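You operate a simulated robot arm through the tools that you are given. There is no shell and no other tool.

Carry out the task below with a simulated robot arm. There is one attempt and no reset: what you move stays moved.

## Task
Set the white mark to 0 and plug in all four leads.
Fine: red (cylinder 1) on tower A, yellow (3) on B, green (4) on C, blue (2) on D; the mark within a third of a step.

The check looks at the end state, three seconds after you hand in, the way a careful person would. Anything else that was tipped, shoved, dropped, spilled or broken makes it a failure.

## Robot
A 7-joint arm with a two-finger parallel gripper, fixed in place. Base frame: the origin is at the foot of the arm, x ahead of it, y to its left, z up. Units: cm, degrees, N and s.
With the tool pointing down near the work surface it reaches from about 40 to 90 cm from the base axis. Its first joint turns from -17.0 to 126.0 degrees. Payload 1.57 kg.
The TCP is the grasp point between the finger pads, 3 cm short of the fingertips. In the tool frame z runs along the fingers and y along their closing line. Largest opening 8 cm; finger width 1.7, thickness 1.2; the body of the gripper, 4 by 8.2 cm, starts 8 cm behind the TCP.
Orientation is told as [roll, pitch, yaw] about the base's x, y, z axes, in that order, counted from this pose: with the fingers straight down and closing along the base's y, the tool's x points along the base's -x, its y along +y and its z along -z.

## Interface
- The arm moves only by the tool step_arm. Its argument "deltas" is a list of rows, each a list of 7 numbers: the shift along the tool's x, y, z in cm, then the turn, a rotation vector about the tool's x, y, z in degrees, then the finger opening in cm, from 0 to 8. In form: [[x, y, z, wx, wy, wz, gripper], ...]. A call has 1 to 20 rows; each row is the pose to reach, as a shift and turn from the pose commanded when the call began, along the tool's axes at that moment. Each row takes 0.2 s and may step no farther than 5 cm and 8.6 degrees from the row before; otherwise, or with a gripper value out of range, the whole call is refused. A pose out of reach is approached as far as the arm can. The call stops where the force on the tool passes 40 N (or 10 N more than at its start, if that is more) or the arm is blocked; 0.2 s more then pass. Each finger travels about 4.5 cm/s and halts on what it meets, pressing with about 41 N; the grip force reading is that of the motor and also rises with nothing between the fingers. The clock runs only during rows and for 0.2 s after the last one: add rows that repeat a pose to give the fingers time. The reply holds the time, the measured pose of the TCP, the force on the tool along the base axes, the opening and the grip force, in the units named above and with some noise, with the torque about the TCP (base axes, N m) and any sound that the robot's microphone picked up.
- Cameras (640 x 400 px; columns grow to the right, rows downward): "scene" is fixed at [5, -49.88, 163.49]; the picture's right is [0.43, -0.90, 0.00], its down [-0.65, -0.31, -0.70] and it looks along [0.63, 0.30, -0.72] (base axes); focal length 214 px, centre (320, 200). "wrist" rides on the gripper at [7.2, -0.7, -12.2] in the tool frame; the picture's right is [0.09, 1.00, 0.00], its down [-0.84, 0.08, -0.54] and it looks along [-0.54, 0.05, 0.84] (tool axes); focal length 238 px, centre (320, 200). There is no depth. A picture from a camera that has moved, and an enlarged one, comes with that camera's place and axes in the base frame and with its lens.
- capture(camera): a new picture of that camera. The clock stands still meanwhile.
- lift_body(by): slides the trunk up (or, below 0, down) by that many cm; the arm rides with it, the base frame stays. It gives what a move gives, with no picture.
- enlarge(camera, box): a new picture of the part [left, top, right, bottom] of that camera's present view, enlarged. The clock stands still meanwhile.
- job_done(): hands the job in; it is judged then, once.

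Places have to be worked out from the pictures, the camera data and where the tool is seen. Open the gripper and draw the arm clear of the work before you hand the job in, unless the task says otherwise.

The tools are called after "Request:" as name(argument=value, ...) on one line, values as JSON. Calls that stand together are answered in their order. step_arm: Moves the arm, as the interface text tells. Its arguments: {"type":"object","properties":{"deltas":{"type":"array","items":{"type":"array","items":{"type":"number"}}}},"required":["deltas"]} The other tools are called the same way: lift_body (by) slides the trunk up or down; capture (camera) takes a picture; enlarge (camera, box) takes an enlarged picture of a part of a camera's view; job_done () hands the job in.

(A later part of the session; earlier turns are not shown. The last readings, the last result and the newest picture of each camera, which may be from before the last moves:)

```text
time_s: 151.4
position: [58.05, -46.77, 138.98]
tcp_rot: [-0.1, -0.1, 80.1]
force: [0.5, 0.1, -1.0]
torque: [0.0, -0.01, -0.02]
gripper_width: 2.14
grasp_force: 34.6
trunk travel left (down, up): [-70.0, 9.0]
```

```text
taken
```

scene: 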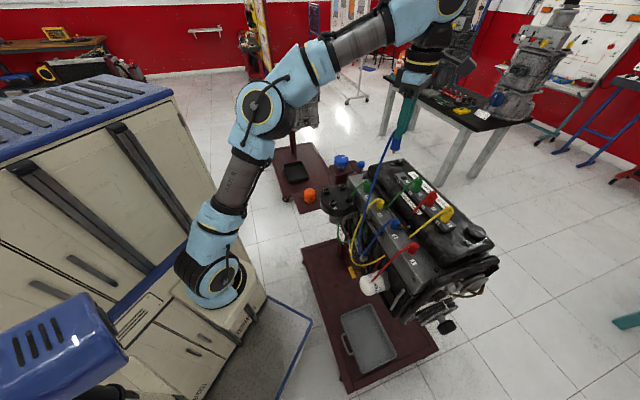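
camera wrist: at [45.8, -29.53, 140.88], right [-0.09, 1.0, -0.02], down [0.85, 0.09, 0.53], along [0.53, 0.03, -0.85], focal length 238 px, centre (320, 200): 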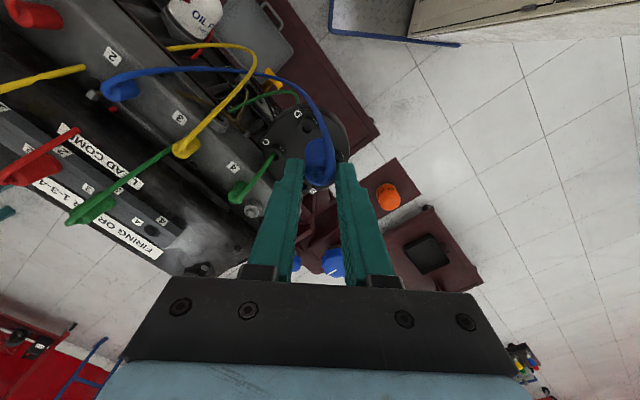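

Elbow up now. I approach D keeping yaw 80°.

Request:
step_arm(deltas=[[-3, 1.1, 1, 0, 0, 0, 1], [-6, 2.2, 3, 0, 0, 0, 1], [-9, 3.3, 5.5, 0, 0, 0, 1], [-12, 4.4, 8, 0, 0, 0, 1], [-15, 5.5, 11, 0, 0, 0, 1], [-15, 5.5, 11, 0, 0, 0, 1]])

Request:
capture(camera="scene")

```text
time_s: 152.8
position: [59.32, -34.81, 128.57]
tcp_rot: [0.1, -0.2, 80.0]
force: [-0.3, 0.0, 0.0]
torque: [-0.03, 0.0, 0.0]
gripper_width: 2.16
grasp_force: 34.6
out of reach, approached as far as the arm can: row 4, 5, 6
trunk travel left (down, up): [-70.0, 9.0]
```

```text
taken
```

scene: 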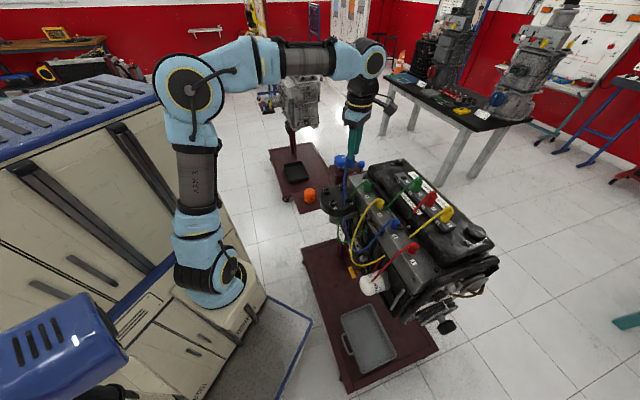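

I now think joint 1 sits at one end with the elbow swivelled left. If I lower the trunk and keep the hand up, the arm becomes nearly straight and the elbow is forced into the natural plane. I do this in alternation above tower C: hand up 11, trunk down 13.

Request:
step_arm(deltas=[[0, 0, -3, 0, 0, 0, 1], [0, 0, -6, 0, 0, 0, 1], [0, 0, -9, 0, 0, 0, 1], [0, 0, -11, 0, 0, 0, 1], [0, 0, -11, 0, 0, 0, 1]])

Request:
lift_body(by=-13)

Request:
capture(camera="scene")

```text
time_s: 154.0
position: [59.16, -35.04, 139.69]
tcp_rot: [-0.1, 0.0, 80.0]
force: [0.2, 0.5, -1.6]
torque: [-0.03, 0.04, -0.03]
gripper_width: 2.15
grasp_force: 34.7
trunk travel left (down, up): [-70.0, 9.0]
```

```text
time_s: 155.5
position: [59.23, -34.93, 126.6]
tcp_rot: [-0.1, -0.2, 80.0]
force: [0.0, 0.2, 0.1]
torque: [0.01, 0.02, -0.02]
gripper_width: 2.15
grasp_force: 34.6
trunk travel left (down, up): [-57.0, 22.0]
```

```text
taken
```

scene: 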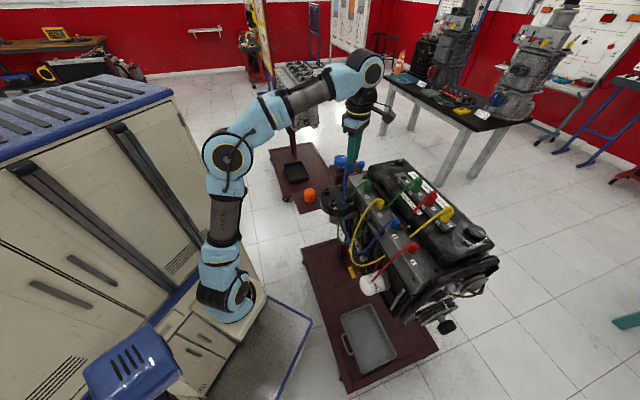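

The arm is straighter now. I try D again from here.

Request:
step_arm(deltas=[[-1, 1.5, 0, 0, 0, 0, 1], [-2, 3, 0, 0, 0, 0, 1], [-3.05, 4.6, 0, 0, 0, 0, 1], [-3.05, 4.6, 0, 0, 0, 0, 1]])

```text
time_s: 156.5
position: [57.24, -33.2, 127.28]
tcp_rot: [-0.1, -0.2, 80.0]
force: [0.5, 0.9, -0.2]
torque: [-0.01, 0.0, 0.02]
gripper_width: 2.13
grasp_force: 35.1
out of reach, approached as far as the arm can: row 2, 3, 4
trunk travel left (down, up): [-57.0, 22.0]
```

Progress (2.7 cm further in). Continue: hand up 10, trunk down 12, then try again.

Request:
step_arm(deltas=[[0, 0, -3, 0, 0, 0, 1], [0, 0, -6, 0, 0, 0, 1], [0, 0, -9, 0, 0, 0, 1], [0, 0, -10, 0, 0, 0, 1], [0, 0, -10, 0, 0, 0, 1]])

Request:
lift_body(by=-12)

Request:
step_arm(deltas=[[-0.5, 1, 0, 0, 0, 0, 1], [-1, 2, 0, 0, 0, 0, 1], [-1.7, 2.4, 0, 0, 0, 0, 1], [-1.7, 2.4, 0, 0, 0, 0, 1]])

Request:
capture(camera="scene")

```text
time_s: 157.7
position: [57.14, -33.04, 132.61]
tcp_rot: [-0.1, 0.0, 80.0]
force: [-0.2, 0.6, 0.3]
torque: [-0.01, -0.02, 0.0]
gripper_width: 2.14
grasp_force: 34.8
out of reach, approached as far as the arm can: row 2, 3, 4, 5
trunk travel left (down, up): [-57.0, 22.0]
```

```text
time_s: 159.2
position: [57.05, -32.95, 120.5]
tcp_rot: [-0.1, -0.1, 80.1]
force: [-0.4, 0.0, -0.4]
torque: [0.01, -0.02, 0.0]
gripper_width: 2.14
grasp_force: 34.8
trunk travel left (down, up): [-45.0, 34.0]
```

```text
time_s: 160.2
position: [55.16, -31.15, 120.8]
tcp_rot: [-0.1, -0.3, 80.0]
force: [0.1, 0.0, -1.4]
torque: [0.0, -0.03, -0.01]
gripper_width: 2.17
grasp_force: 34.9
out of reach, approached as far as the arm can: row 3, 4
trunk travel left (down, up): [-45.0, 34.0]
```

```text
taken
```

scene: 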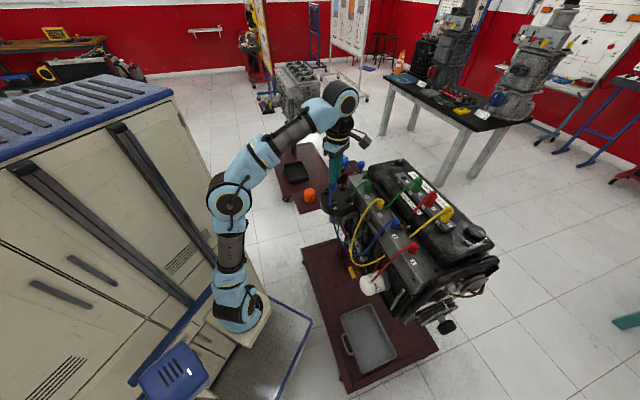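

Now exactly over D, [55.16,-31.15,120.8], with the arm nearly straight. I check the alignment with the wrist and scene cameras.

Request:
capture(camera="wrist")

Request:
enlarge(camera="wrist", box=[260, 80, 400, 210])

Request:
enlarge(camera="scene", box=[305, 140, 395, 220])

```text
taken
camera wrist: at [54.56, -38.39, 132.83], right [-1.0, 0.08, 0.0], down [0.07, 0.84, 0.55], along [0.04, 0.54, -0.84], focal length 238 px, centre (320, 200)
```

wrist: 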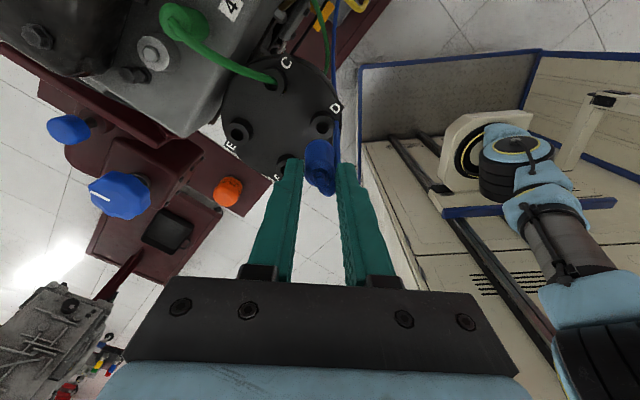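

```text
3.08 times, centred on (330, 145) of wrist
camera zoom: at [54.56, -38.39, 132.83], right [-1.0, 0.08, 0.0], down [0.07, 0.84, 0.55], along [0.04, 0.54, -0.84], focal length 733 px, centre (289, 369)
```

zoom: 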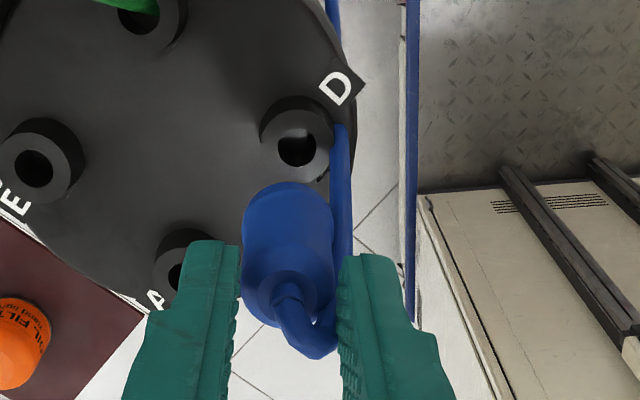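

```text
5.00 times, centred on (350, 180) of scene
camera zoom: at [5.0, -49.88, 163.49], right [0.43, -0.9, 0.0], down [-0.65, -0.31, -0.7], along [0.63, 0.3, -0.72], focal length 1072 px, centre (170, 300)
```

zoom: 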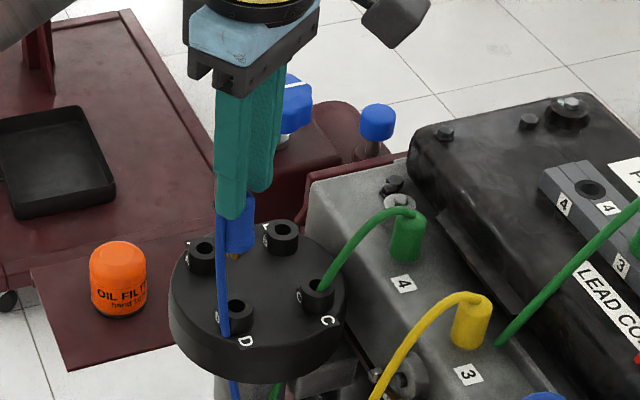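

D's hole is at about [55.0,-31.2]. The boot seems to stick out further below the fingertips than before; I enlarge to check how it is held.

Request:
enlarge(camera="wrist", box=[290, 100, 360, 200])

Request:
enlarge(camera="scene", box=[330, 165, 370, 205])

```text
4.00 times, centred on (325, 150) of wrist
camera zoom: at [54.56, -38.39, 132.83], right [-1.0, 0.08, 0.0], down [0.07, 0.84, 0.55], along [0.04, 0.54, -0.84], focal length 953 px, centre (300, 400)
```

zoom: 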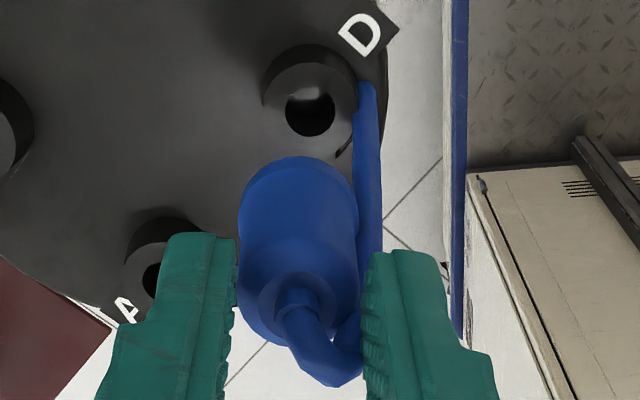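

```text
10.00 times, centred on (350, 185) of scene
camera zoom: at [5.0, -49.88, 163.49], right [0.43, -0.9, 0.0], down [-0.65, -0.31, -0.7], along [0.63, 0.3, -0.72], focal length 2145 px, centre (20, 350)
```

zoom: 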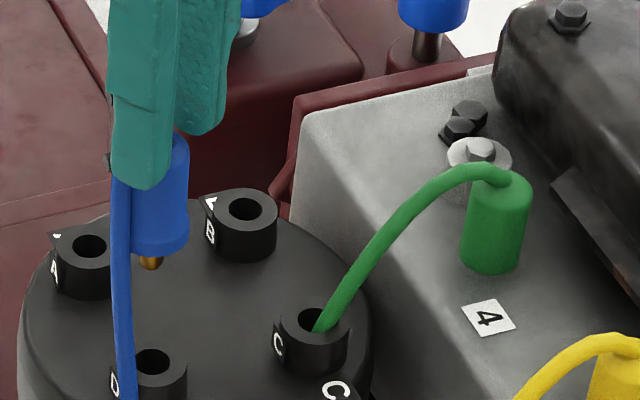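

The boot has slipped about 2.4 cm down in the grip but is still upright and held; its bottom is ≈6.6 cm below the TCP, pin tip ≈8. The hole is about 0.25 cm further in -x; I correct that and lower with the trunk by 4 cm to just above the hole.

Request:
step_arm(deltas=[[0, 0.25, 0, 0, 0, 0, 1], [0, 0.25, 0, 0, 0, 0, 1]])

Request:
lift_body(by=-4)

Request:
enlarge(camera="wrist", box=[290, 100, 360, 200])

Request:
enlarge(camera="scene", box=[330, 165, 370, 205])

```text
time_s: 160.8
position: [55.06, -31.1, 120.81]
tcp_rot: [0.0, -0.3, 80.0]
force: [0.9, -0.4, 0.4]
torque: [0.02, -0.01, 0.0]
gripper_width: 2.18
grasp_force: 34.8
trunk travel left (down, up): [-45.0, 34.0]
```

```text
time_s: 161.7
position: [55.11, -31.1, 116.87]
tcp_rot: [0.0, -0.3, 80.1]
force: [-0.3, -0.2, -0.7]
torque: [-0.02, -0.03, 0.0]
gripper_width: 2.14
grasp_force: 34.6
trunk travel left (down, up): [-41.0, 38.0]
```

```text
4.00 times, centred on (325, 150) of wrist
camera zoom: at [54.45, -38.41, 128.93], right [-1.0, 0.08, 0.0], down [0.07, 0.83, 0.55], along [0.04, 0.54, -0.84], focal length 953 px, centre (300, 400)
```

zoom: 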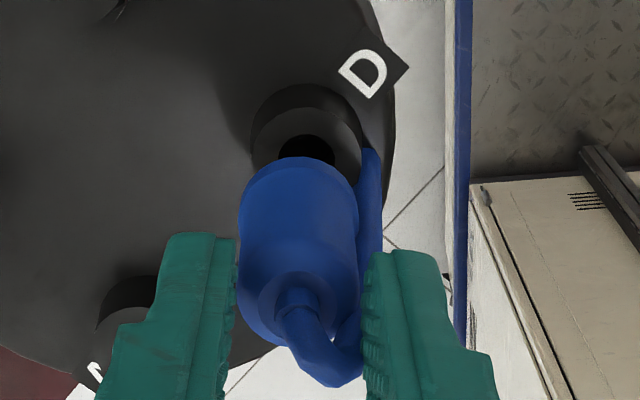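

```text
10.00 times, centred on (350, 185) of scene
camera zoom: at [5.0, -49.88, 163.49], right [0.43, -0.9, 0.0], down [-0.65, -0.31, -0.7], along [0.63, 0.3, -0.72], focal length 2145 px, centre (20, 350)
```

zoom: 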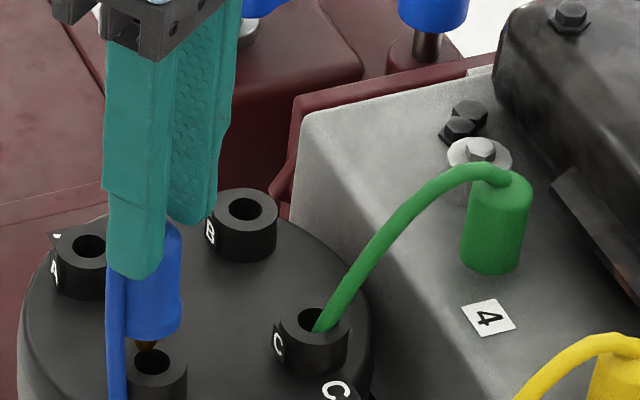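

The pin needs about -0.2 cm in x and -0.2 cm in y. I correct and lower another 1.2 cm with the trunk, then look.

Request:
step_arm(deltas=[[0.23, 0.15, 0, 0, 0, 0, 1], [0.23, 0.15, 0, 0, 0, 0, 1]])

Request:
lift_body(by=-1)

Request:
enlarge(camera="wrist", box=[290, 100, 360, 200])

Request:
enlarge(camera="scene", box=[330, 165, 370, 205])

```text
time_s: 162.3
position: [54.93, -31.44, 116.81]
tcp_rot: [0.0, -0.4, 80.0]
force: [0.5, -0.4, 0.9]
torque: [0.03, -0.01, 0.02]
gripper_width: 2.17
grasp_force: 34.5
trunk travel left (down, up): [-41.0, 38.0]
```

```text
time_s: 162.8
position: [55.0, -31.35, 115.82]
tcp_rot: [-0.1, -0.2, 80.0]
force: [-0.2, -0.1, -0.1]
torque: [-0.01, 0.0, 0.04]
gripper_width: 2.14
grasp_force: 34.8
trunk travel left (down, up): [-40.0, 39.0]
```

```text
4.00 times, centred on (325, 150) of wrist
camera zoom: at [54.26, -38.65, 127.95], right [-1.0, 0.08, 0.0], down [0.07, 0.83, 0.55], along [0.04, 0.54, -0.84], focal length 953 px, centre (300, 400)
```

zoom: 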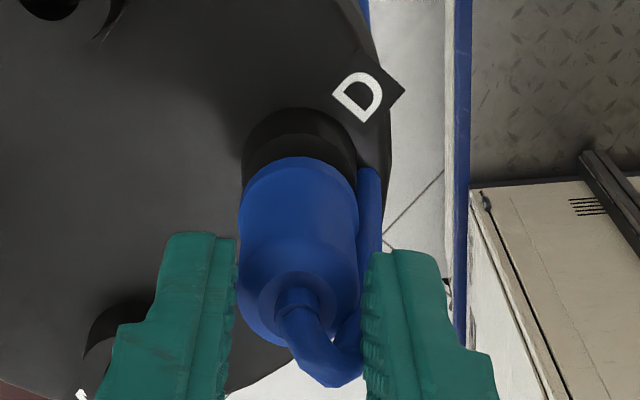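

```text
10.00 times, centred on (350, 185) of scene
camera zoom: at [5.0, -49.88, 163.49], right [0.43, -0.9, 0.0], down [-0.65, -0.31, -0.7], along [0.63, 0.3, -0.72], focal length 2145 px, centre (20, 350)
```

zoom: 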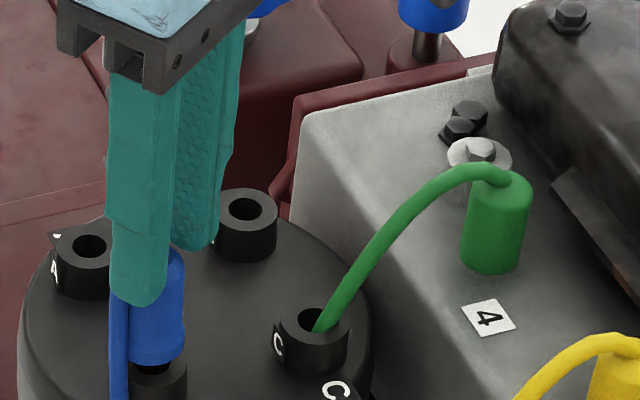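

Boot and tower are now concentric in both views and the pin is entering. I lower in small trunk steps, watching the force.

Request:
lift_body(by=-0.6)

Request:
lift_body(by=-0.5)

Request:
enlarge(camera="scene", box=[330, 165, 370, 205])

```text
time_s: 163.4
position: [54.84, -31.42, 115.23]
tcp_rot: [-0.1, -0.3, 79.9]
force: [0.0, -0.1, -0.1]
torque: [-0.03, -0.01, 0.01]
gripper_width: 2.11
grasp_force: 34.5
trunk travel left (down, up): [-39.4, 39.6]
```

```text
time_s: 163.9
position: [54.77, -31.38, 114.89]
tcp_rot: [-0.2, -0.2, 79.9]
force: [3.1, -8.7, 17.3]
torque: [-0.42, -0.22, -0.06]
gripper_width: 2.16
grasp_force: 34.6
trunk travel left (down, up): [-38.9, 40.1]
```

```text
10.00 times, centred on (350, 185) of scene
camera zoom: at [5.0, -49.88, 163.49], right [0.43, -0.9, 0.0], down [-0.65, -0.31, -0.7], along [0.63, 0.3, -0.72], focal length 2145 px, centre (20, 350)
```

zoom: 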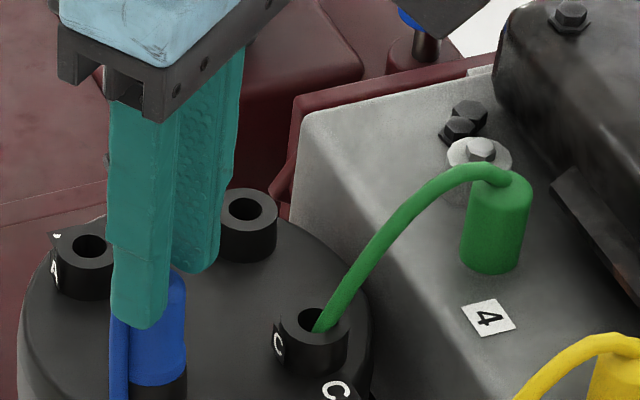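

Contact force of 17 N. I look at the seat from a lower crop.

Request:
enlarge(camera="scene", box=[325, 180, 365, 215])

Request:
enlarge(camera="wrist", box=[290, 100, 360, 200])

```text
11.43 times, centred on (345, 198) of scene
camera zoom: at [5.0, -49.88, 163.49], right [0.43, -0.9, 0.0], down [-0.65, -0.31, -0.7], along [0.63, 0.3, -0.72], focal length 2451 px, centre (34, 229)
```

zoom: 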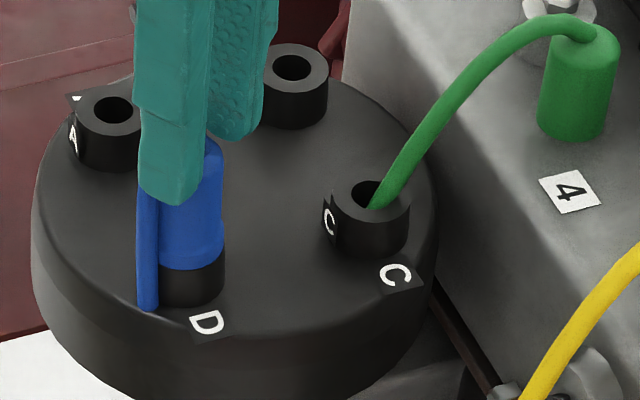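

```text
4.00 times, centred on (325, 150) of wrist
camera zoom: at [54.15, -38.72, 127.01], right [-1.0, 0.08, 0.0], down [0.07, 0.84, 0.54], along [0.05, 0.54, -0.84], focal length 953 px, centre (300, 400)
```

zoom: 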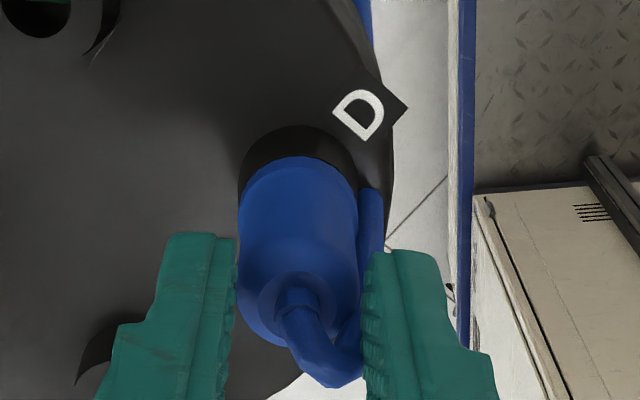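

The boot's bottom rim is at the tower's rim. I press slightly more to make sure it is fully seated.

Request:
lift_body(by=-0.3)

Request:
enlarge(camera="scene", box=[325, 180, 365, 215])

```text
time_s: 164.4
position: [54.78, -31.41, 114.75]
tcp_rot: [-0.4, -0.1, 80.0]
force: [-1.9, 0.0, 11.5]
torque: [0.12, 0.16, -0.01]
gripper_width: 2.14
grasp_force: 34.4
trunk travel left (down, up): [-38.7, 40.3]
stopped: the force on the tool passed its limit at 44 N (the readings are from after the stop); the commanded pose is now the measured one
```

```text
11.43 times, centred on (345, 198) of scene
camera zoom: at [5.0, -49.88, 163.49], right [0.43, -0.9, 0.0], down [-0.65, -0.31, -0.7], along [0.63, 0.3, -0.72], focal length 2451 px, centre (34, 229)
```

zoom: 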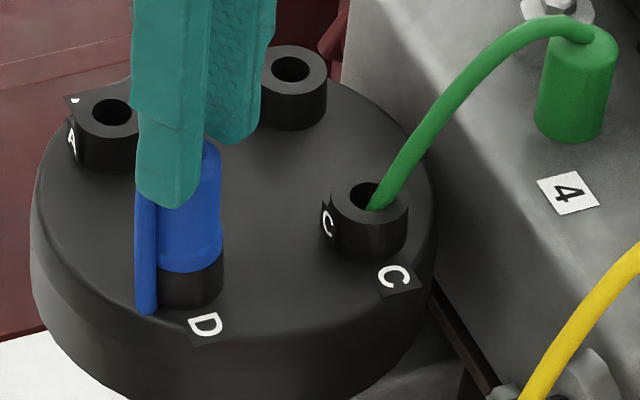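

Solid contact, pin fully in, so it's seated; I press no further. I release the boot and check it stays.

Request:
step_arm(deltas=[[0, 0, 0, 0, 0, 0, 4.5], [0, 0, 0, 0, 0, 0, 4.5], [0, 0, 0, 0, 0, 0, 4.5], [0, 0, 0, 0, 0, 0, 4.5]])

Request:
lift_body(by=6)

Request:
enlarge(camera="scene", box=[325, 170, 375, 215])

Request:
capture(camera="wrist")

```text
time_s: 165.4
position: [54.78, -31.39, 114.8]
tcp_rot: [-0.3, -0.1, 80.0]
force: [0.6, 0.0, -0.5]
torque: [-0.03, 0.01, 0.02]
gripper_width: 4.48
grasp_force: 0.0
trunk travel left (down, up): [-38.7, 40.3]
```

```text
time_s: 166.4
position: [54.91, -31.37, 120.67]
tcp_rot: [-0.2, -0.2, 80.0]
force: [-0.9, 0.0, 0.2]
torque: [-0.01, 0.02, 0.01]
gripper_width: 4.5
grasp_force: 0.0
trunk travel left (down, up): [-44.7, 34.3]
```

```text
8.89 times, centred on (350, 192) of scene
camera zoom: at [5.0, -49.88, 163.49], right [0.43, -0.9, 0.0], down [-0.65, -0.31, -0.7], along [0.63, 0.3, -0.72], focal length 1906 px, centre (53, 267)
```

zoom: 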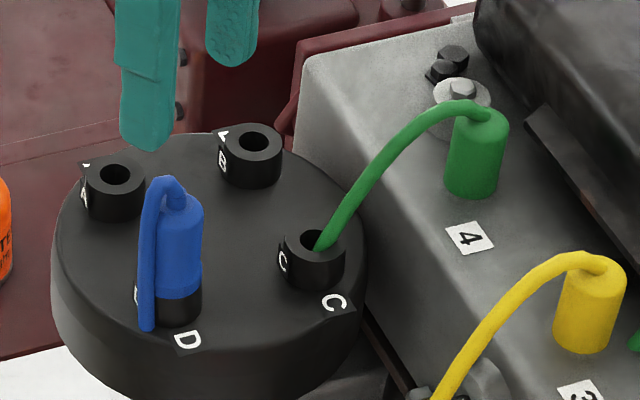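

```text
taken
camera wrist: at [54.13, -38.67, 132.85], right [-1.0, 0.08, -0.01], down [0.07, 0.84, 0.54], along [0.05, 0.54, -0.84], focal length 238 px, centre (320, 200)
```

wrist: 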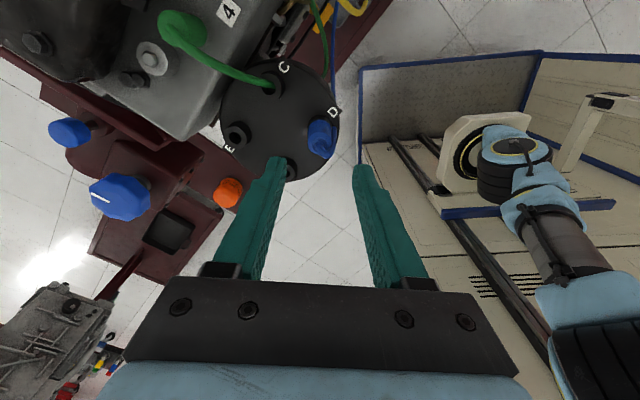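

Blue is on D, upright and seated. Next green: raise the trunk fully (hand goes straight up), then move out and rotate to yaw -45° for picking at the comb.

Request:
lift_body(by=33)

Request:
step_arm(deltas=[[2, -1, 2, 0, 0, 0, 5.4], [4, -2, 4, 0, 0, 0, 5.4], [7, -3, 6, 0, 0, 8, 5.4], [10, -4, 8, 0, 0, 16, 5.4], [13, -5, 10, 0, 0, 24, 5.4], [14.3, -5.7, 12, 0, 0, 32, 5.4], [14.3, -5.7, 13.5, 0, 0, 40, 5.4], [14.3, -5.7, 13.5, 0, 0, 48, 5.4], [14.3, -5.7, 13.5, 0, 0, 56, 5.4], [14.3, -5.7, 13.5, 0, 0, 64, 5.4], [14.3, -5.7, 13.5, 0, 0, 72, 5.4], [14.3, -5.7, 13.5, 0, 0, 80, 5.4], [14.3, -5.7, 13.5, 0, 0, 88, 5.4], [14.3, -5.7, 13.5, 0, 0, 96, 5.4], [14.3, -5.7, 13.5, 0, 0, 104, 5.4], [14.3, -5.7, 13.5, 0, 0, 112, 5.4], [14.3, -5.7, 13.5, 0, 0, 120, 5.4], [14.3, -5.7, 13.5, 0, 0, 125, 5.4], [14.3, -5.7, 13.5, 0, 0, 125, 5.4]])

Request:
capture(camera="scene")

```text
time_s: 169.7
position: [54.82, -31.38, 153.7]
tcp_rot: [-0.3, -0.1, 80.0]
force: [-0.1, -1.4, -0.1]
torque: [0.01, -0.02, 0.0]
gripper_width: 4.49
grasp_force: 0.1
trunk travel left (down, up): [-77.7, 1.3]
```

```text
time_s: 173.7
position: [58.06, -46.45, 140.16]
tcp_rot: [0.3, -0.1, -45.1]
force: [0.4, -0.3, 0.0]
torque: [-0.02, 0.01, -0.02]
gripper_width: 5.35
grasp_force: 0.2
trunk travel left (down, up): [-77.7, 1.3]
```

```text
taken
```

scene: 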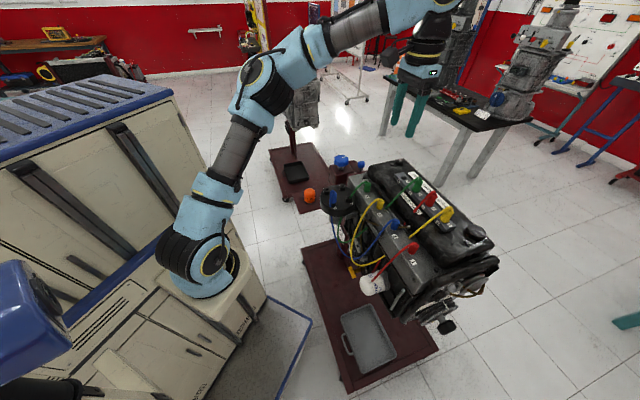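

Now over the green boot at z 130 for a precise look.

Request:
step_arm(deltas=[[-3.7, -0.8, 2, 0, 0, 0, 5.4], [-7.4, -1.5, 5, 0, 0, 0, 5.4], [-11.1, -2.27, 8, 0, 0, 0, 5.4], [-11.1, -2.27, 10, 0, 0, 0, 5.4], [-11.1, -2.27, 10, 0, 0, 0, 5.4]])

Request:
enlarge(camera="wrist", box=[260, 70, 380, 170])

```text
time_s: 174.8
position: [64.16, -55.97, 130.29]
tcp_rot: [0.3, -0.1, -45.1]
force: [-0.7, 0.2, -0.4]
torque: [0.03, -0.01, -0.01]
gripper_width: 5.42
grasp_force: 0.0
trunk travel left (down, up): [-77.7, 1.3]
```

```text
4.00 times, centred on (320, 120) of wrist
camera zoom: at [58.58, -51.48, 142.4], right [0.64, 0.77, 0.01], down [0.64, -0.54, 0.54], along [0.42, -0.34, -0.84], focal length 953 px, centre (320, 520)
```

zoom: 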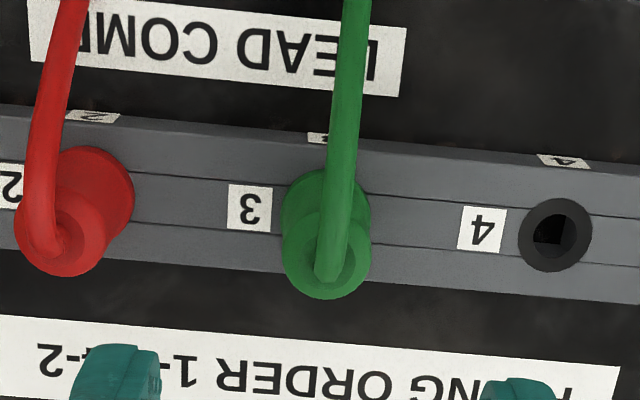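

Green boot axis at [64.12,-55.93]; a tiny correction, then descend to z 119.1 and close.

Request:
step_arm(deltas=[[0.13, 0.08, 2.5, 0, 0, 0, 5.4], [0.13, 0.08, 5, 0, 0, 0, 5.4], [0.13, 0.08, 7.5, 0, 0, 0, 5.4], [0.13, 0.08, 9.5, 0, 0, 0, 5.4], [0.13, 0.08, 11.2, 0, 0, 0, 5.4], [0.13, 0.08, 11.2, 0, 0, 0, 5.4], [0.13, 0.08, 11.2, 0, 0, 0, 1], [0.13, 0.08, 11.2, 0, 0, 0, 1], [0.13, 0.08, 11.2, 0, 0, 0, 1], [0.13, 0.08, 11.2, 0, 0, 0, 1], [0.13, 0.08, 11.2, 0, 0, 0, 1]])

Request:
enlarge(camera="scene", box=[360, 140, 460, 220])

```text
time_s: 177.2
position: [64.27, -55.82, 119.03]
tcp_rot: [0.3, -0.1, -45.0]
force: [-2.5, -1.6, -1.8]
torque: [-0.12, 0.17, 0.04]
gripper_width: 2.22
grasp_force: 34.4
trunk travel left (down, up): [-77.7, 1.3]
```

```text
5.00 times, centred on (410, 180) of scene
camera zoom: at [5.0, -49.88, 163.49], right [0.43, -0.9, 0.0], down [-0.65, -0.31, -0.7], along [0.63, 0.3, -0.72], focal length 1072 px, centre (-130, 300)
```

zoom: 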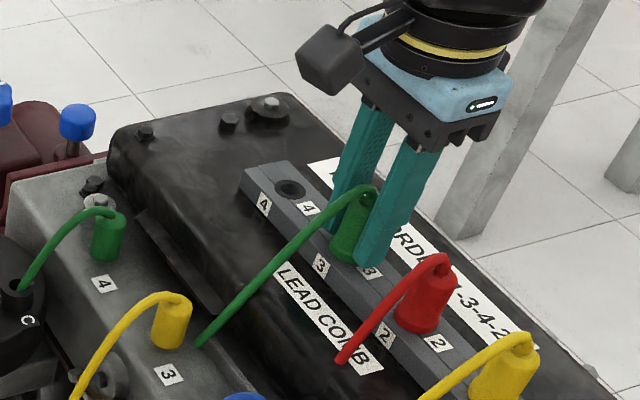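

Gripped. I pull it up slowly, then lift and carry it to [58,-46.5,140].

Request:
step_arm(deltas=[[0, 0, -0.5, 0, 0, 0, 1], [0, 0, -1, 0, 0, 0, 1], [0, 0, -1.7, 0, 0, 0, 1], [0, 0, -2.5, 0, 0, 0, 1], [0, 0, -5, 0, 0, 0, 1], [0, 0, -8, 0, 0, 0, 1], [0, 0, -12, 0, 0, 0, 1], [3.7, 0.8, -15, 0, 0, 0, 1], [7.4, 1.5, -18, 0, 0, 0, 1], [11, 2.26, -21, 0, 0, 0, 1], [11, 2.26, -21, 0, 0, 0, 1]])

Request:
step_arm(deltas=[[0, 0, 0, 0, 0, -8, 1], [0, 0, 0, 0, 0, -16, 1], [0, 0, 0, 0, 0, -24, 1], [0, 0, 0, 0, 0, -32, 1], [0, 0, 0, 0, 0, -40, 1], [0, 0, 0, 0, 0, -48, 1], [0, 0, 0, 0, 0, -56, 1], [0, 0, 0, 0, 0, -64, 1], [0, 0, 0, 0, 0, -72, 1], [0, 0, 0, 0, 0, -80, 1], [0, 0, 0, 0, 0, -88, 1], [0, 0, 0, 0, 0, -96, 1], [0, 0, 0, 0, 0, -104, 1], [0, 0, 0, 0, 0, -112, 1], [0, 0, 0, 0, 0, -120, 1], [0, 0, 0, 0, 0, -125, 1], [0, 0, 0, 0, 0, -125, 1]])

Request:
capture(camera="scene")

```text
time_s: 179.7
position: [57.92, -46.57, 140.13]
tcp_rot: [0.3, -0.2, -45.0]
force: [0.1, 0.3, -0.9]
torque: [0.01, 0.02, -0.03]
gripper_width: 2.17
grasp_force: 35.1
trunk travel left (down, up): [-77.7, 1.3]
```

```text
time_s: 183.2
position: [57.99, -46.45, 139.99]
tcp_rot: [-0.3, -0.1, 80.2]
force: [0.6, 0.7, -0.4]
torque: [0.01, 0.01, -0.01]
gripper_width: 2.2
grasp_force: 34.7
trunk travel left (down, up): [-77.7, 1.3]
```

```text
taken
```

scene: 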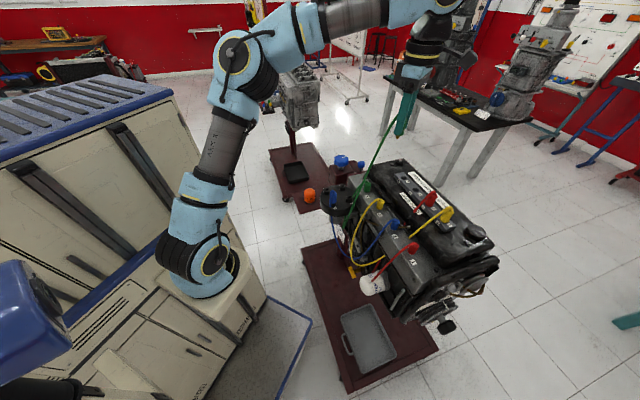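

Elbow up. I lower the trunk 13 cm and move the green boot over tower C.

Request:
lift_body(by=-13)

Request:
step_arm(deltas=[[-2.8, 0.2, 0, 0, 0, 0, 1], [-5.6, 0.4, 0, 0, 0, 0, 1], [-8.4, 0.5, 0, 0, 0, 0, 1], [-11.1, 0.65, 0, 0, 0, 0, 1], [-11.1, 0.65, 0, 0, 0, 0, 1]])

Request:
enlarge(camera="wrist", box=[260, 80, 400, 210])

Request:
enlarge(camera="scene", box=[325, 150, 385, 215])

```text
time_s: 184.8
position: [57.97, -46.35, 126.97]
tcp_rot: [-0.4, -0.2, 80.0]
force: [-0.2, -0.4, 0.3]
torque: [0.01, -0.01, -0.04]
gripper_width: 2.21
grasp_force: 35.0
trunk travel left (down, up): [-64.7, 14.3]
```

```text
time_s: 186.0
position: [59.35, -35.26, 126.9]
tcp_rot: [-0.2, -0.1, 80.1]
force: [-0.5, -0.6, 0.4]
torque: [0.03, 0.02, -0.02]
gripper_width: 2.2
grasp_force: 35.0
trunk travel left (down, up): [-64.7, 14.3]
```

```text
3.08 times, centred on (330, 145) of wrist
camera zoom: at [58.59, -42.63, 139.09], right [-1.0, 0.08, -0.01], down [0.07, 0.84, 0.54], along [0.05, 0.54, -0.84], focal length 733 px, centre (289, 369)
```

zoom: 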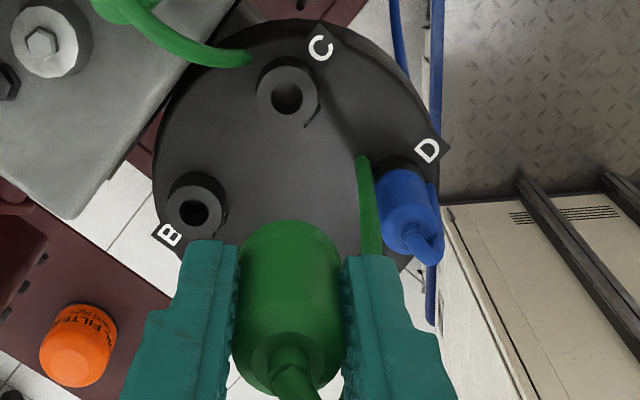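

```text
6.15 times, centred on (355, 182) of scene
camera zoom: at [5.0, -49.88, 163.49], right [0.43, -0.9, 0.0], down [-0.65, -0.31, -0.7], along [0.63, 0.3, -0.72], focal length 1320 px, centre (105, 308)
```

zoom: 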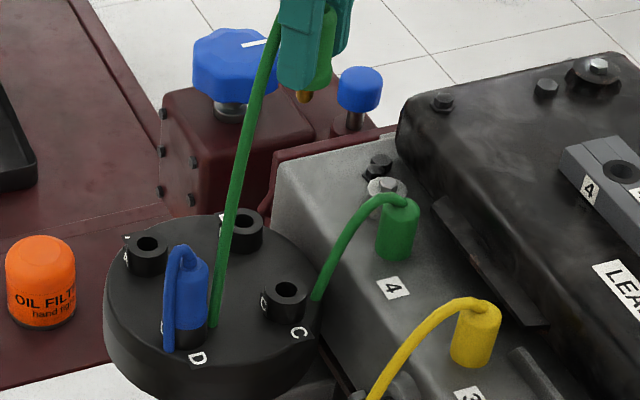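

Reached without trouble. C's hole is at about [59.25,-35.75] relative to the camera-derived TCP [59.15,-35.42]; I correct and lower 10.5 cm with the trunk.

Request:
step_arm(deltas=[[0.32, -0.11, 0, 0, 0, 0, 1], [0.32, -0.11, 0, 0, 0, 0, 1]])

Request:
lift_body(by=-10.5)

Request:
enlarge(camera="wrist", box=[290, 100, 360, 200])

Request:
enlarge(camera="scene", box=[335, 165, 375, 205])

```text
time_s: 186.6
position: [59.31, -35.8, 126.91]
tcp_rot: [-0.3, -0.3, 80.0]
force: [0.2, 0.2, 0.3]
torque: [-0.01, 0.06, -0.01]
gripper_width: 2.2
grasp_force: 34.6
trunk travel left (down, up): [-64.7, 14.3]
```

```text
time_s: 188.0
position: [59.22, -35.8, 116.47]
tcp_rot: [-0.3, -0.2, 79.9]
force: [0.1, 0.1, -0.2]
torque: [0.02, -0.04, 0.0]
gripper_width: 2.2
grasp_force: 34.9
trunk travel left (down, up): [-54.2, 24.8]
```

```text
4.00 times, centred on (325, 150) of wrist
camera zoom: at [58.63, -43.0, 128.61], right [-1.0, 0.08, -0.01], down [0.07, 0.84, 0.54], along [0.05, 0.54, -0.84], focal length 953 px, centre (300, 400)
```

zoom: 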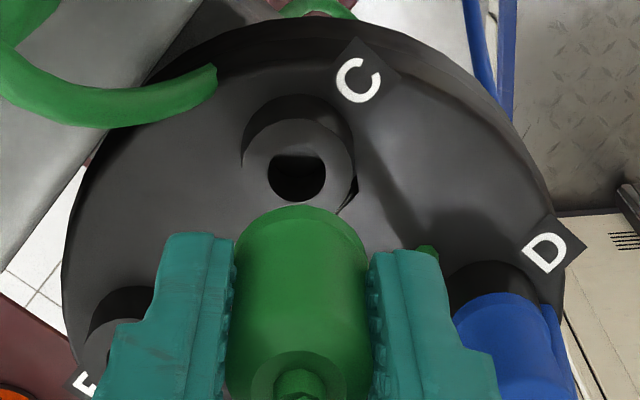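

```text
10.00 times, centred on (355, 185) of scene
camera zoom: at [5.0, -49.88, 163.49], right [0.43, -0.9, 0.0], down [-0.65, -0.31, -0.7], along [0.63, 0.3, -0.72], focal length 2145 px, centre (-30, 350)
```

zoom: 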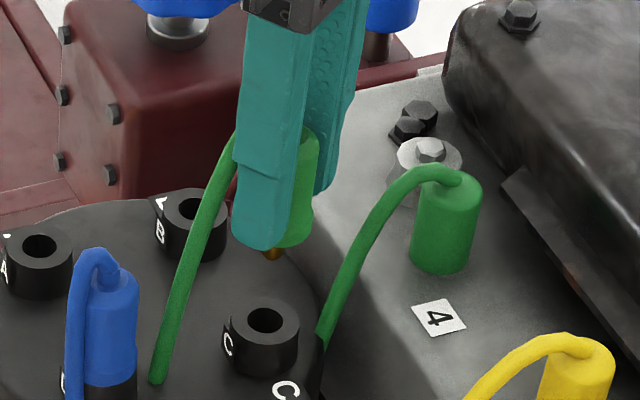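

Nearly aligned; a 0.15 cm correction in y, then lower further by 2.6 cm.

Request:
step_arm(deltas=[[-0.15, 0, 0, 0, 0, 0, 1], [-0.15, 0, 0, 0, 0, 0, 1]])

Request:
lift_body(by=-2.6)

Request:
enlarge(camera="wrist", box=[290, 100, 360, 200])

Request:
enlarge(camera="scene", box=[335, 165, 375, 205])

```text
time_s: 188.6
position: [59.33, -35.59, 116.52]
tcp_rot: [-0.3, -0.2, 80.0]
force: [0.6, 0.6, -0.8]
torque: [0.04, -0.01, 0.01]
gripper_width: 2.21
grasp_force: 34.7
trunk travel left (down, up): [-54.2, 24.8]
```

```text
time_s: 189.3
position: [59.34, -35.56, 113.86]
tcp_rot: [-0.3, -0.2, 80.0]
force: [-0.7, 0.0, 0.3]
torque: [0.01, 0.0, -0.03]
gripper_width: 2.2
grasp_force: 34.8
trunk travel left (down, up): [-51.6, 27.4]
```

```text
4.00 times, centred on (325, 150) of wrist
camera zoom: at [58.69, -42.82, 126.0], right [-1.0, 0.08, -0.01], down [0.07, 0.84, 0.54], along [0.05, 0.54, -0.84], focal length 953 px, centre (300, 400)
```

zoom: 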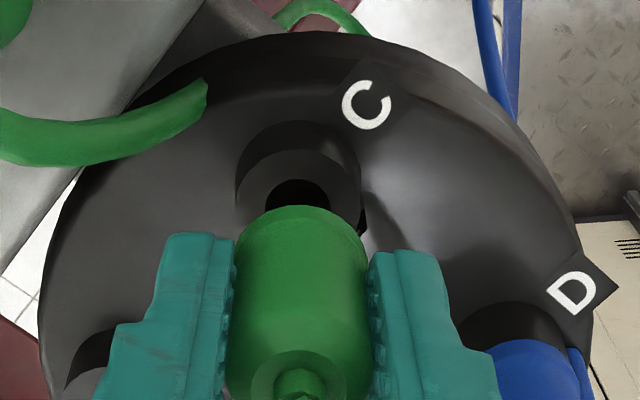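

```text
10.00 times, centred on (355, 185) of scene
camera zoom: at [5.0, -49.88, 163.49], right [0.43, -0.9, 0.0], down [-0.65, -0.31, -0.7], along [0.63, 0.3, -0.72], focal length 2145 px, centre (-30, 350)
```

zoom: 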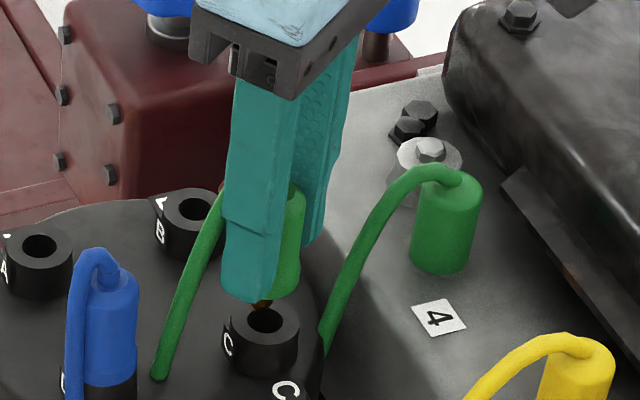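

Pin just above the hole and aligned. Lower in small steps.

Request:
lift_body(by=-0.9)

Request:
lift_body(by=-0.6)

Request:
enlarge(camera="scene", box=[335, 170, 375, 210])

```text
time_s: 189.9
position: [59.36, -35.54, 113.02]
tcp_rot: [-0.3, -0.2, 80.0]
force: [0.0, 0.7, -0.9]
torque: [-0.04, -0.03, -0.02]
gripper_width: 2.21
grasp_force: 34.5
trunk travel left (down, up): [-50.7, 28.3]
```

```text
time_s: 190.4
position: [59.33, -35.54, 112.34]
tcp_rot: [-0.3, -0.3, 80.0]
force: [0.6, 0.7, -0.7]
torque: [-0.01, -0.01, 0.03]
gripper_width: 2.2
grasp_force: 35.2
trunk travel left (down, up): [-50.1, 28.9]
```

```text
10.00 times, centred on (355, 190) of scene
camera zoom: at [5.0, -49.88, 163.49], right [0.43, -0.9, 0.0], down [-0.65, -0.31, -0.7], along [0.63, 0.3, -0.72], focal length 2145 px, centre (-30, 300)
```

zoom: 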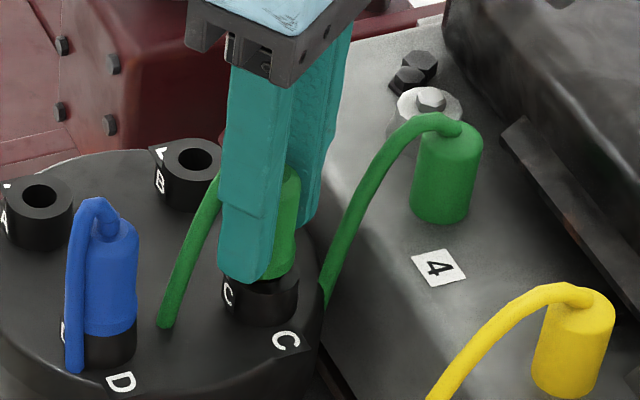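

The pin is going in freely, with a small gap left. Continue in 0.3–0.4 cm steps until contact.

Request:
lift_body(by=-0.4)

Request:
lift_body(by=-0.3)

Request:
enlarge(camera="scene", box=[335, 170, 375, 210])

```text
time_s: 191.0
position: [59.54, -35.72, 112.03]
tcp_rot: [-0.3, -0.2, 80.0]
force: [-1.0, 0.3, 0.4]
torque: [-0.02, -0.02, -0.01]
gripper_width: 2.2
grasp_force: 34.3
trunk travel left (down, up): [-49.7, 29.3]
```

```text
time_s: 191.5
position: [59.39, -35.87, 111.71]
tcp_rot: [-0.5, -0.1, 79.8]
force: [5.2, -13.1, 3.4]
torque: [-0.64, -0.23, 0.03]
gripper_width: 2.22
grasp_force: 34.5
trunk travel left (down, up): [-49.4, 29.6]
```

```text
10.00 times, centred on (355, 190) of scene
camera zoom: at [5.0, -49.88, 163.49], right [0.43, -0.9, 0.0], down [-0.65, -0.31, -0.7], along [0.63, 0.3, -0.72], focal length 2145 px, centre (-30, 300)
```

zoom: 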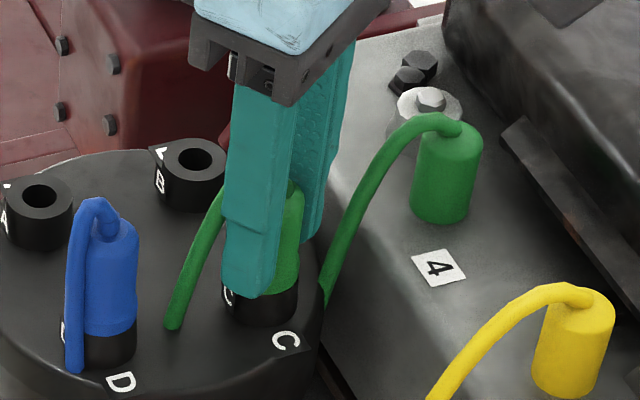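

A side force of -13 N in y; I shift -0.15 cm in y to relieve it and press a little more.

Request:
step_arm(deltas=[[0.15, 0.02, 0, 0, 0, 0, 1], [0.15, 0.02, 0.15, 0, 0, 0, 1], [0.15, 0.02, 0.15, 0, 0, 0, 1]])

Request:
enlarge(camera="scene", box=[335, 170, 375, 210])

```text
time_s: 192.3
position: [59.28, -35.67, 111.71]
tcp_rot: [-0.4, -0.2, 80.0]
force: [9.2, -11.6, 21.7]
torque: [-0.48, -0.51, -0.02]
gripper_width: 2.2
grasp_force: 34.6
trunk travel left (down, up): [-49.4, 29.6]
```

```text
10.00 times, centred on (355, 190) of scene
camera zoom: at [5.0, -49.88, 163.49], right [0.43, -0.9, 0.0], down [-0.65, -0.31, -0.7], along [0.63, 0.3, -0.72], focal length 2145 px, centre (-30, 300)
```

zoom: 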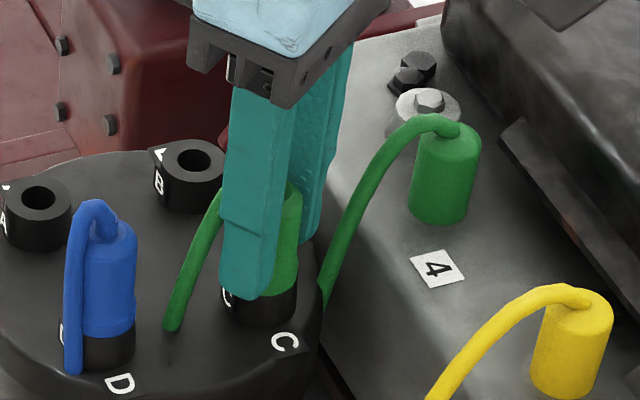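

Firm vertical contact (22 N): seated. Release and rise.

Request:
step_arm(deltas=[[0, 0, 0, 0, 0, 0, 4.5], [0, 0, 0, 0, 0, 0, 4.5], [0, 0, 0, 0, 0, 0, 4.5], [0, 0, 0, 0, 0, 0, 4.5]])

Request:
lift_body(by=8)

Request:
enlarge(camera="scene", box=[325, 170, 375, 215])

Request:
enlarge(camera="wrist", box=[220, 60, 400, 200])

```text
time_s: 193.3
position: [59.35, -35.7, 111.64]
tcp_rot: [-0.4, -0.2, 80.0]
force: [0.9, -0.6, 0.9]
torque: [0.0, 0.03, 0.0]
gripper_width: 4.46
grasp_force: 0.0
trunk travel left (down, up): [-49.4, 29.6]
```

```text
time_s: 194.5
position: [59.29, -35.59, 119.44]
tcp_rot: [-0.3, -0.2, 80.0]
force: [0.0, 1.0, 0.4]
torque: [0.0, -0.02, 0.03]
gripper_width: 4.49
grasp_force: 0.1
trunk travel left (down, up): [-57.4, 21.6]
```

```text
8.89 times, centred on (350, 192) of scene
camera zoom: at [5.0, -49.88, 163.49], right [0.43, -0.9, 0.0], down [-0.65, -0.31, -0.7], along [0.63, 0.3, -0.72], focal length 1906 px, centre (53, 267)
```

zoom: 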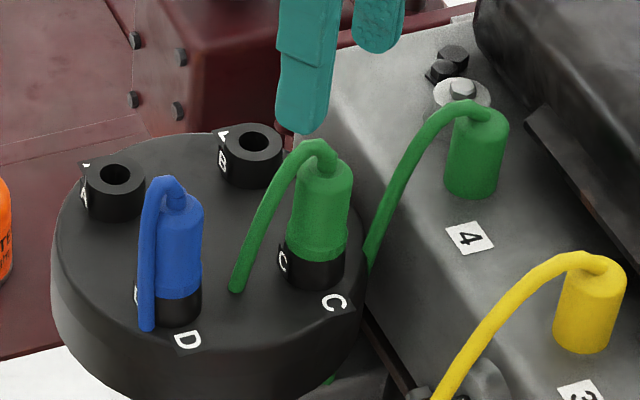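

```text
2.86 times, centred on (310, 130) of wrist
camera zoom: at [58.62, -42.95, 131.68], right [-1.0, 0.08, -0.01], down [0.07, 0.84, 0.54], along [0.05, 0.54, -0.84], focal length 681 px, centre (349, 400)
```

zoom: 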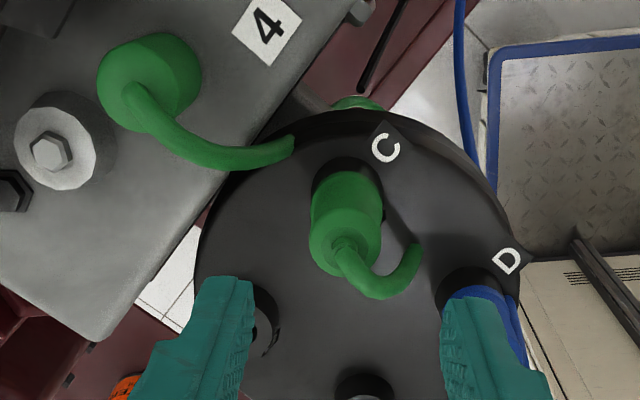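

Green is seated on C. Next yellow: trunk up, back to the intermediate point with yaw -45°, then over the yellow boot (expected [54.6,-65.25]).

Request:
lift_body(by=21.5)

Request:
step_arm(deltas=[[3, -0.2, 0, 0, 0, 0, 5.4], [6, -0.3, 0, 0, 0, 0, 5.4], [9, -0.5, 0.5, 0, 0, 8, 5.4], [11, -0.6, 1, 0, 0, 16, 5.4], [11, -0.6, 1, 0, 0, 24, 5.4], [11, -0.6, 1, 0, 0, 32, 5.4], [11, -0.6, 1, 0, 0, 40, 5.4], [11, -0.6, 1, 0, 0, 48, 5.4], [11, -0.6, 1, 0, 0, 56, 5.4], [11, -0.6, 1, 0, 0, 64, 5.4], [11, -0.6, 1, 0, 0, 72, 5.4], [11, -0.6, 1, 0, 0, 80, 5.4], [11, -0.6, 1, 0, 0, 88, 5.4], [11, -0.6, 1, 0, 0, 96, 5.4], [11, -0.6, 1, 0, 0, 104, 5.4], [11, -0.6, 1, 0, 0, 112, 5.4], [11, -0.6, 1, 0, 0, 120, 5.4], [11, -0.6, 1, 0, 0, 125, 5.4], [11, -0.6, 1, 0, 0, 125, 5.4]])

Request:
step_arm(deltas=[[-2.2, -3.1, 0, 0, 0, 0, 5.4], [-4.4, -6.2, 1, 0, 0, 0, 5.4], [-6.6, -9.4, 3, 0, 0, 0, 5.4], [-8.8, -12.5, 5, 0, 0, 0, 5.4], [-10.85, -15.66, 7.5, 0, 0, 0, 5.4], [-10.85, -15.66, 10, 0, 0, 0, 5.4], [-10.85, -15.66, 10, 0, 0, 0, 5.4]])

Request:
enlarge(camera="wrist", box=[260, 70, 380, 170])

Request:
capture(camera="scene")

```text
time_s: 196.8
position: [59.37, -35.57, 140.98]
tcp_rot: [-0.4, -0.2, 80.0]
force: [-0.1, 0.1, 0.6]
torque: [0.0, 0.03, 0.02]
gripper_width: 4.5
grasp_force: 0.1
trunk travel left (down, up): [-78.9, 0.1]
```

```text
time_s: 200.8
position: [57.92, -46.66, 140.14]
tcp_rot: [0.3, -0.2, -45.1]
force: [-0.3, -1.1, 0.0]
torque: [0.02, 0.04, 0.02]
gripper_width: 5.41
grasp_force: 0.3
trunk travel left (down, up): [-78.9, 0.1]
```

```text
time_s: 202.4
position: [54.5, -65.57, 130.04]
tcp_rot: [0.3, -0.1, -45.0]
force: [-0.3, -0.4, -0.3]
torque: [-0.01, 0.0, -0.01]
gripper_width: 5.39
grasp_force: 0.1
trunk travel left (down, up): [-78.9, 0.1]
```

```text
4.00 times, centred on (320, 120) of wrist
camera zoom: at [48.93, -61.01, 142.13], right [0.64, 0.77, 0.01], down [0.64, -0.54, 0.54], along [0.42, -0.34, -0.84], focal length 953 px, centre (320, 520)
```

zoom: 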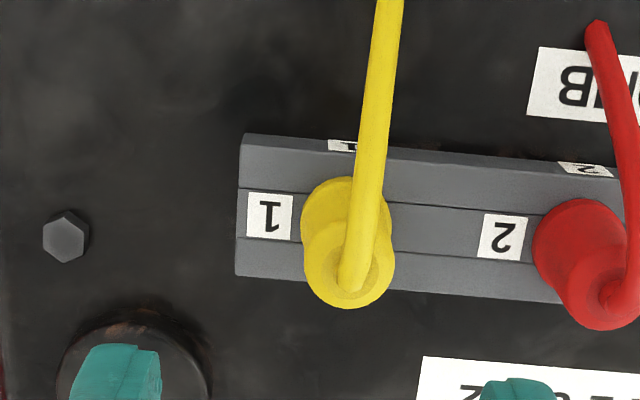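

```text
taken
```

scene: 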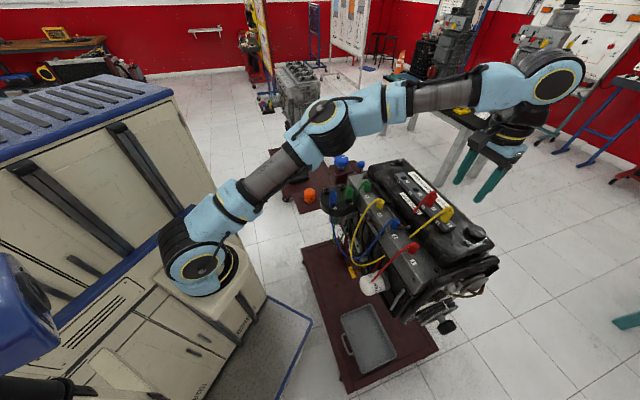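

Yellow's axis is at [54.96,-65.15], i.e. 0.63 cm along the tool's y. Correct, descend and grip.

Request:
step_arm(deltas=[[0, 0.63, 1, 0, 0, 0, 5.4], [0, 0.63, 3.5, 0, 0, 0, 5.4], [0, 0.63, 6, 0, 0, 0, 5.4], [0, 0.63, 8.5, 0, 0, 0, 5.4], [0, 0.63, 11, 0, 0, 0, 5.4], [0, 0.63, 11, 0, 0, 0, 5.4], [0, 0.63, 11, 0, 0, 0, 1], [0, 0.63, 11, 0, 0, 0, 1], [0, 0.63, 11, 0, 0, 0, 1], [0, 0.63, 11, 0, 0, 0, 1], [0, 0.63, 11, 0, 0, 0, 1]])

Request:
enlarge(camera="scene", box=[390, 160, 490, 240])

```text
time_s: 204.8
position: [55.02, -64.95, 118.9]
tcp_rot: [0.2, -0.1, -45.0]
force: [-9.1, -10.1, -0.8]
torque: [-0.46, 0.4, -0.02]
gripper_width: 2.2
grasp_force: 34.5
trunk travel left (down, up): [-78.9, 0.1]
```

```text
5.00 times, centred on (440, 200) of scene
camera zoom: at [5.0, -49.88, 163.49], right [0.43, -0.9, 0.0], down [-0.65, -0.31, -0.7], along [0.63, 0.3, -0.72], focal length 1072 px, centre (-280, 200)
```

zoom: 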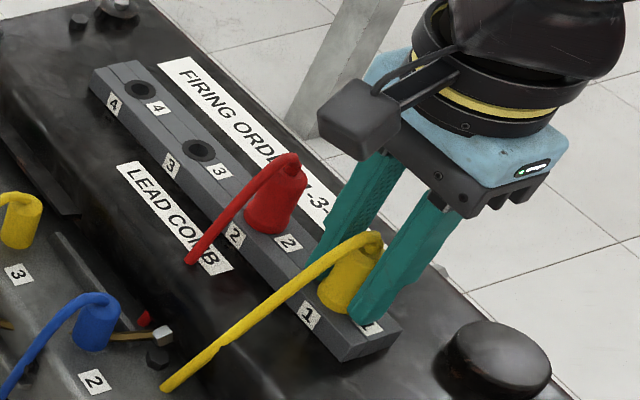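

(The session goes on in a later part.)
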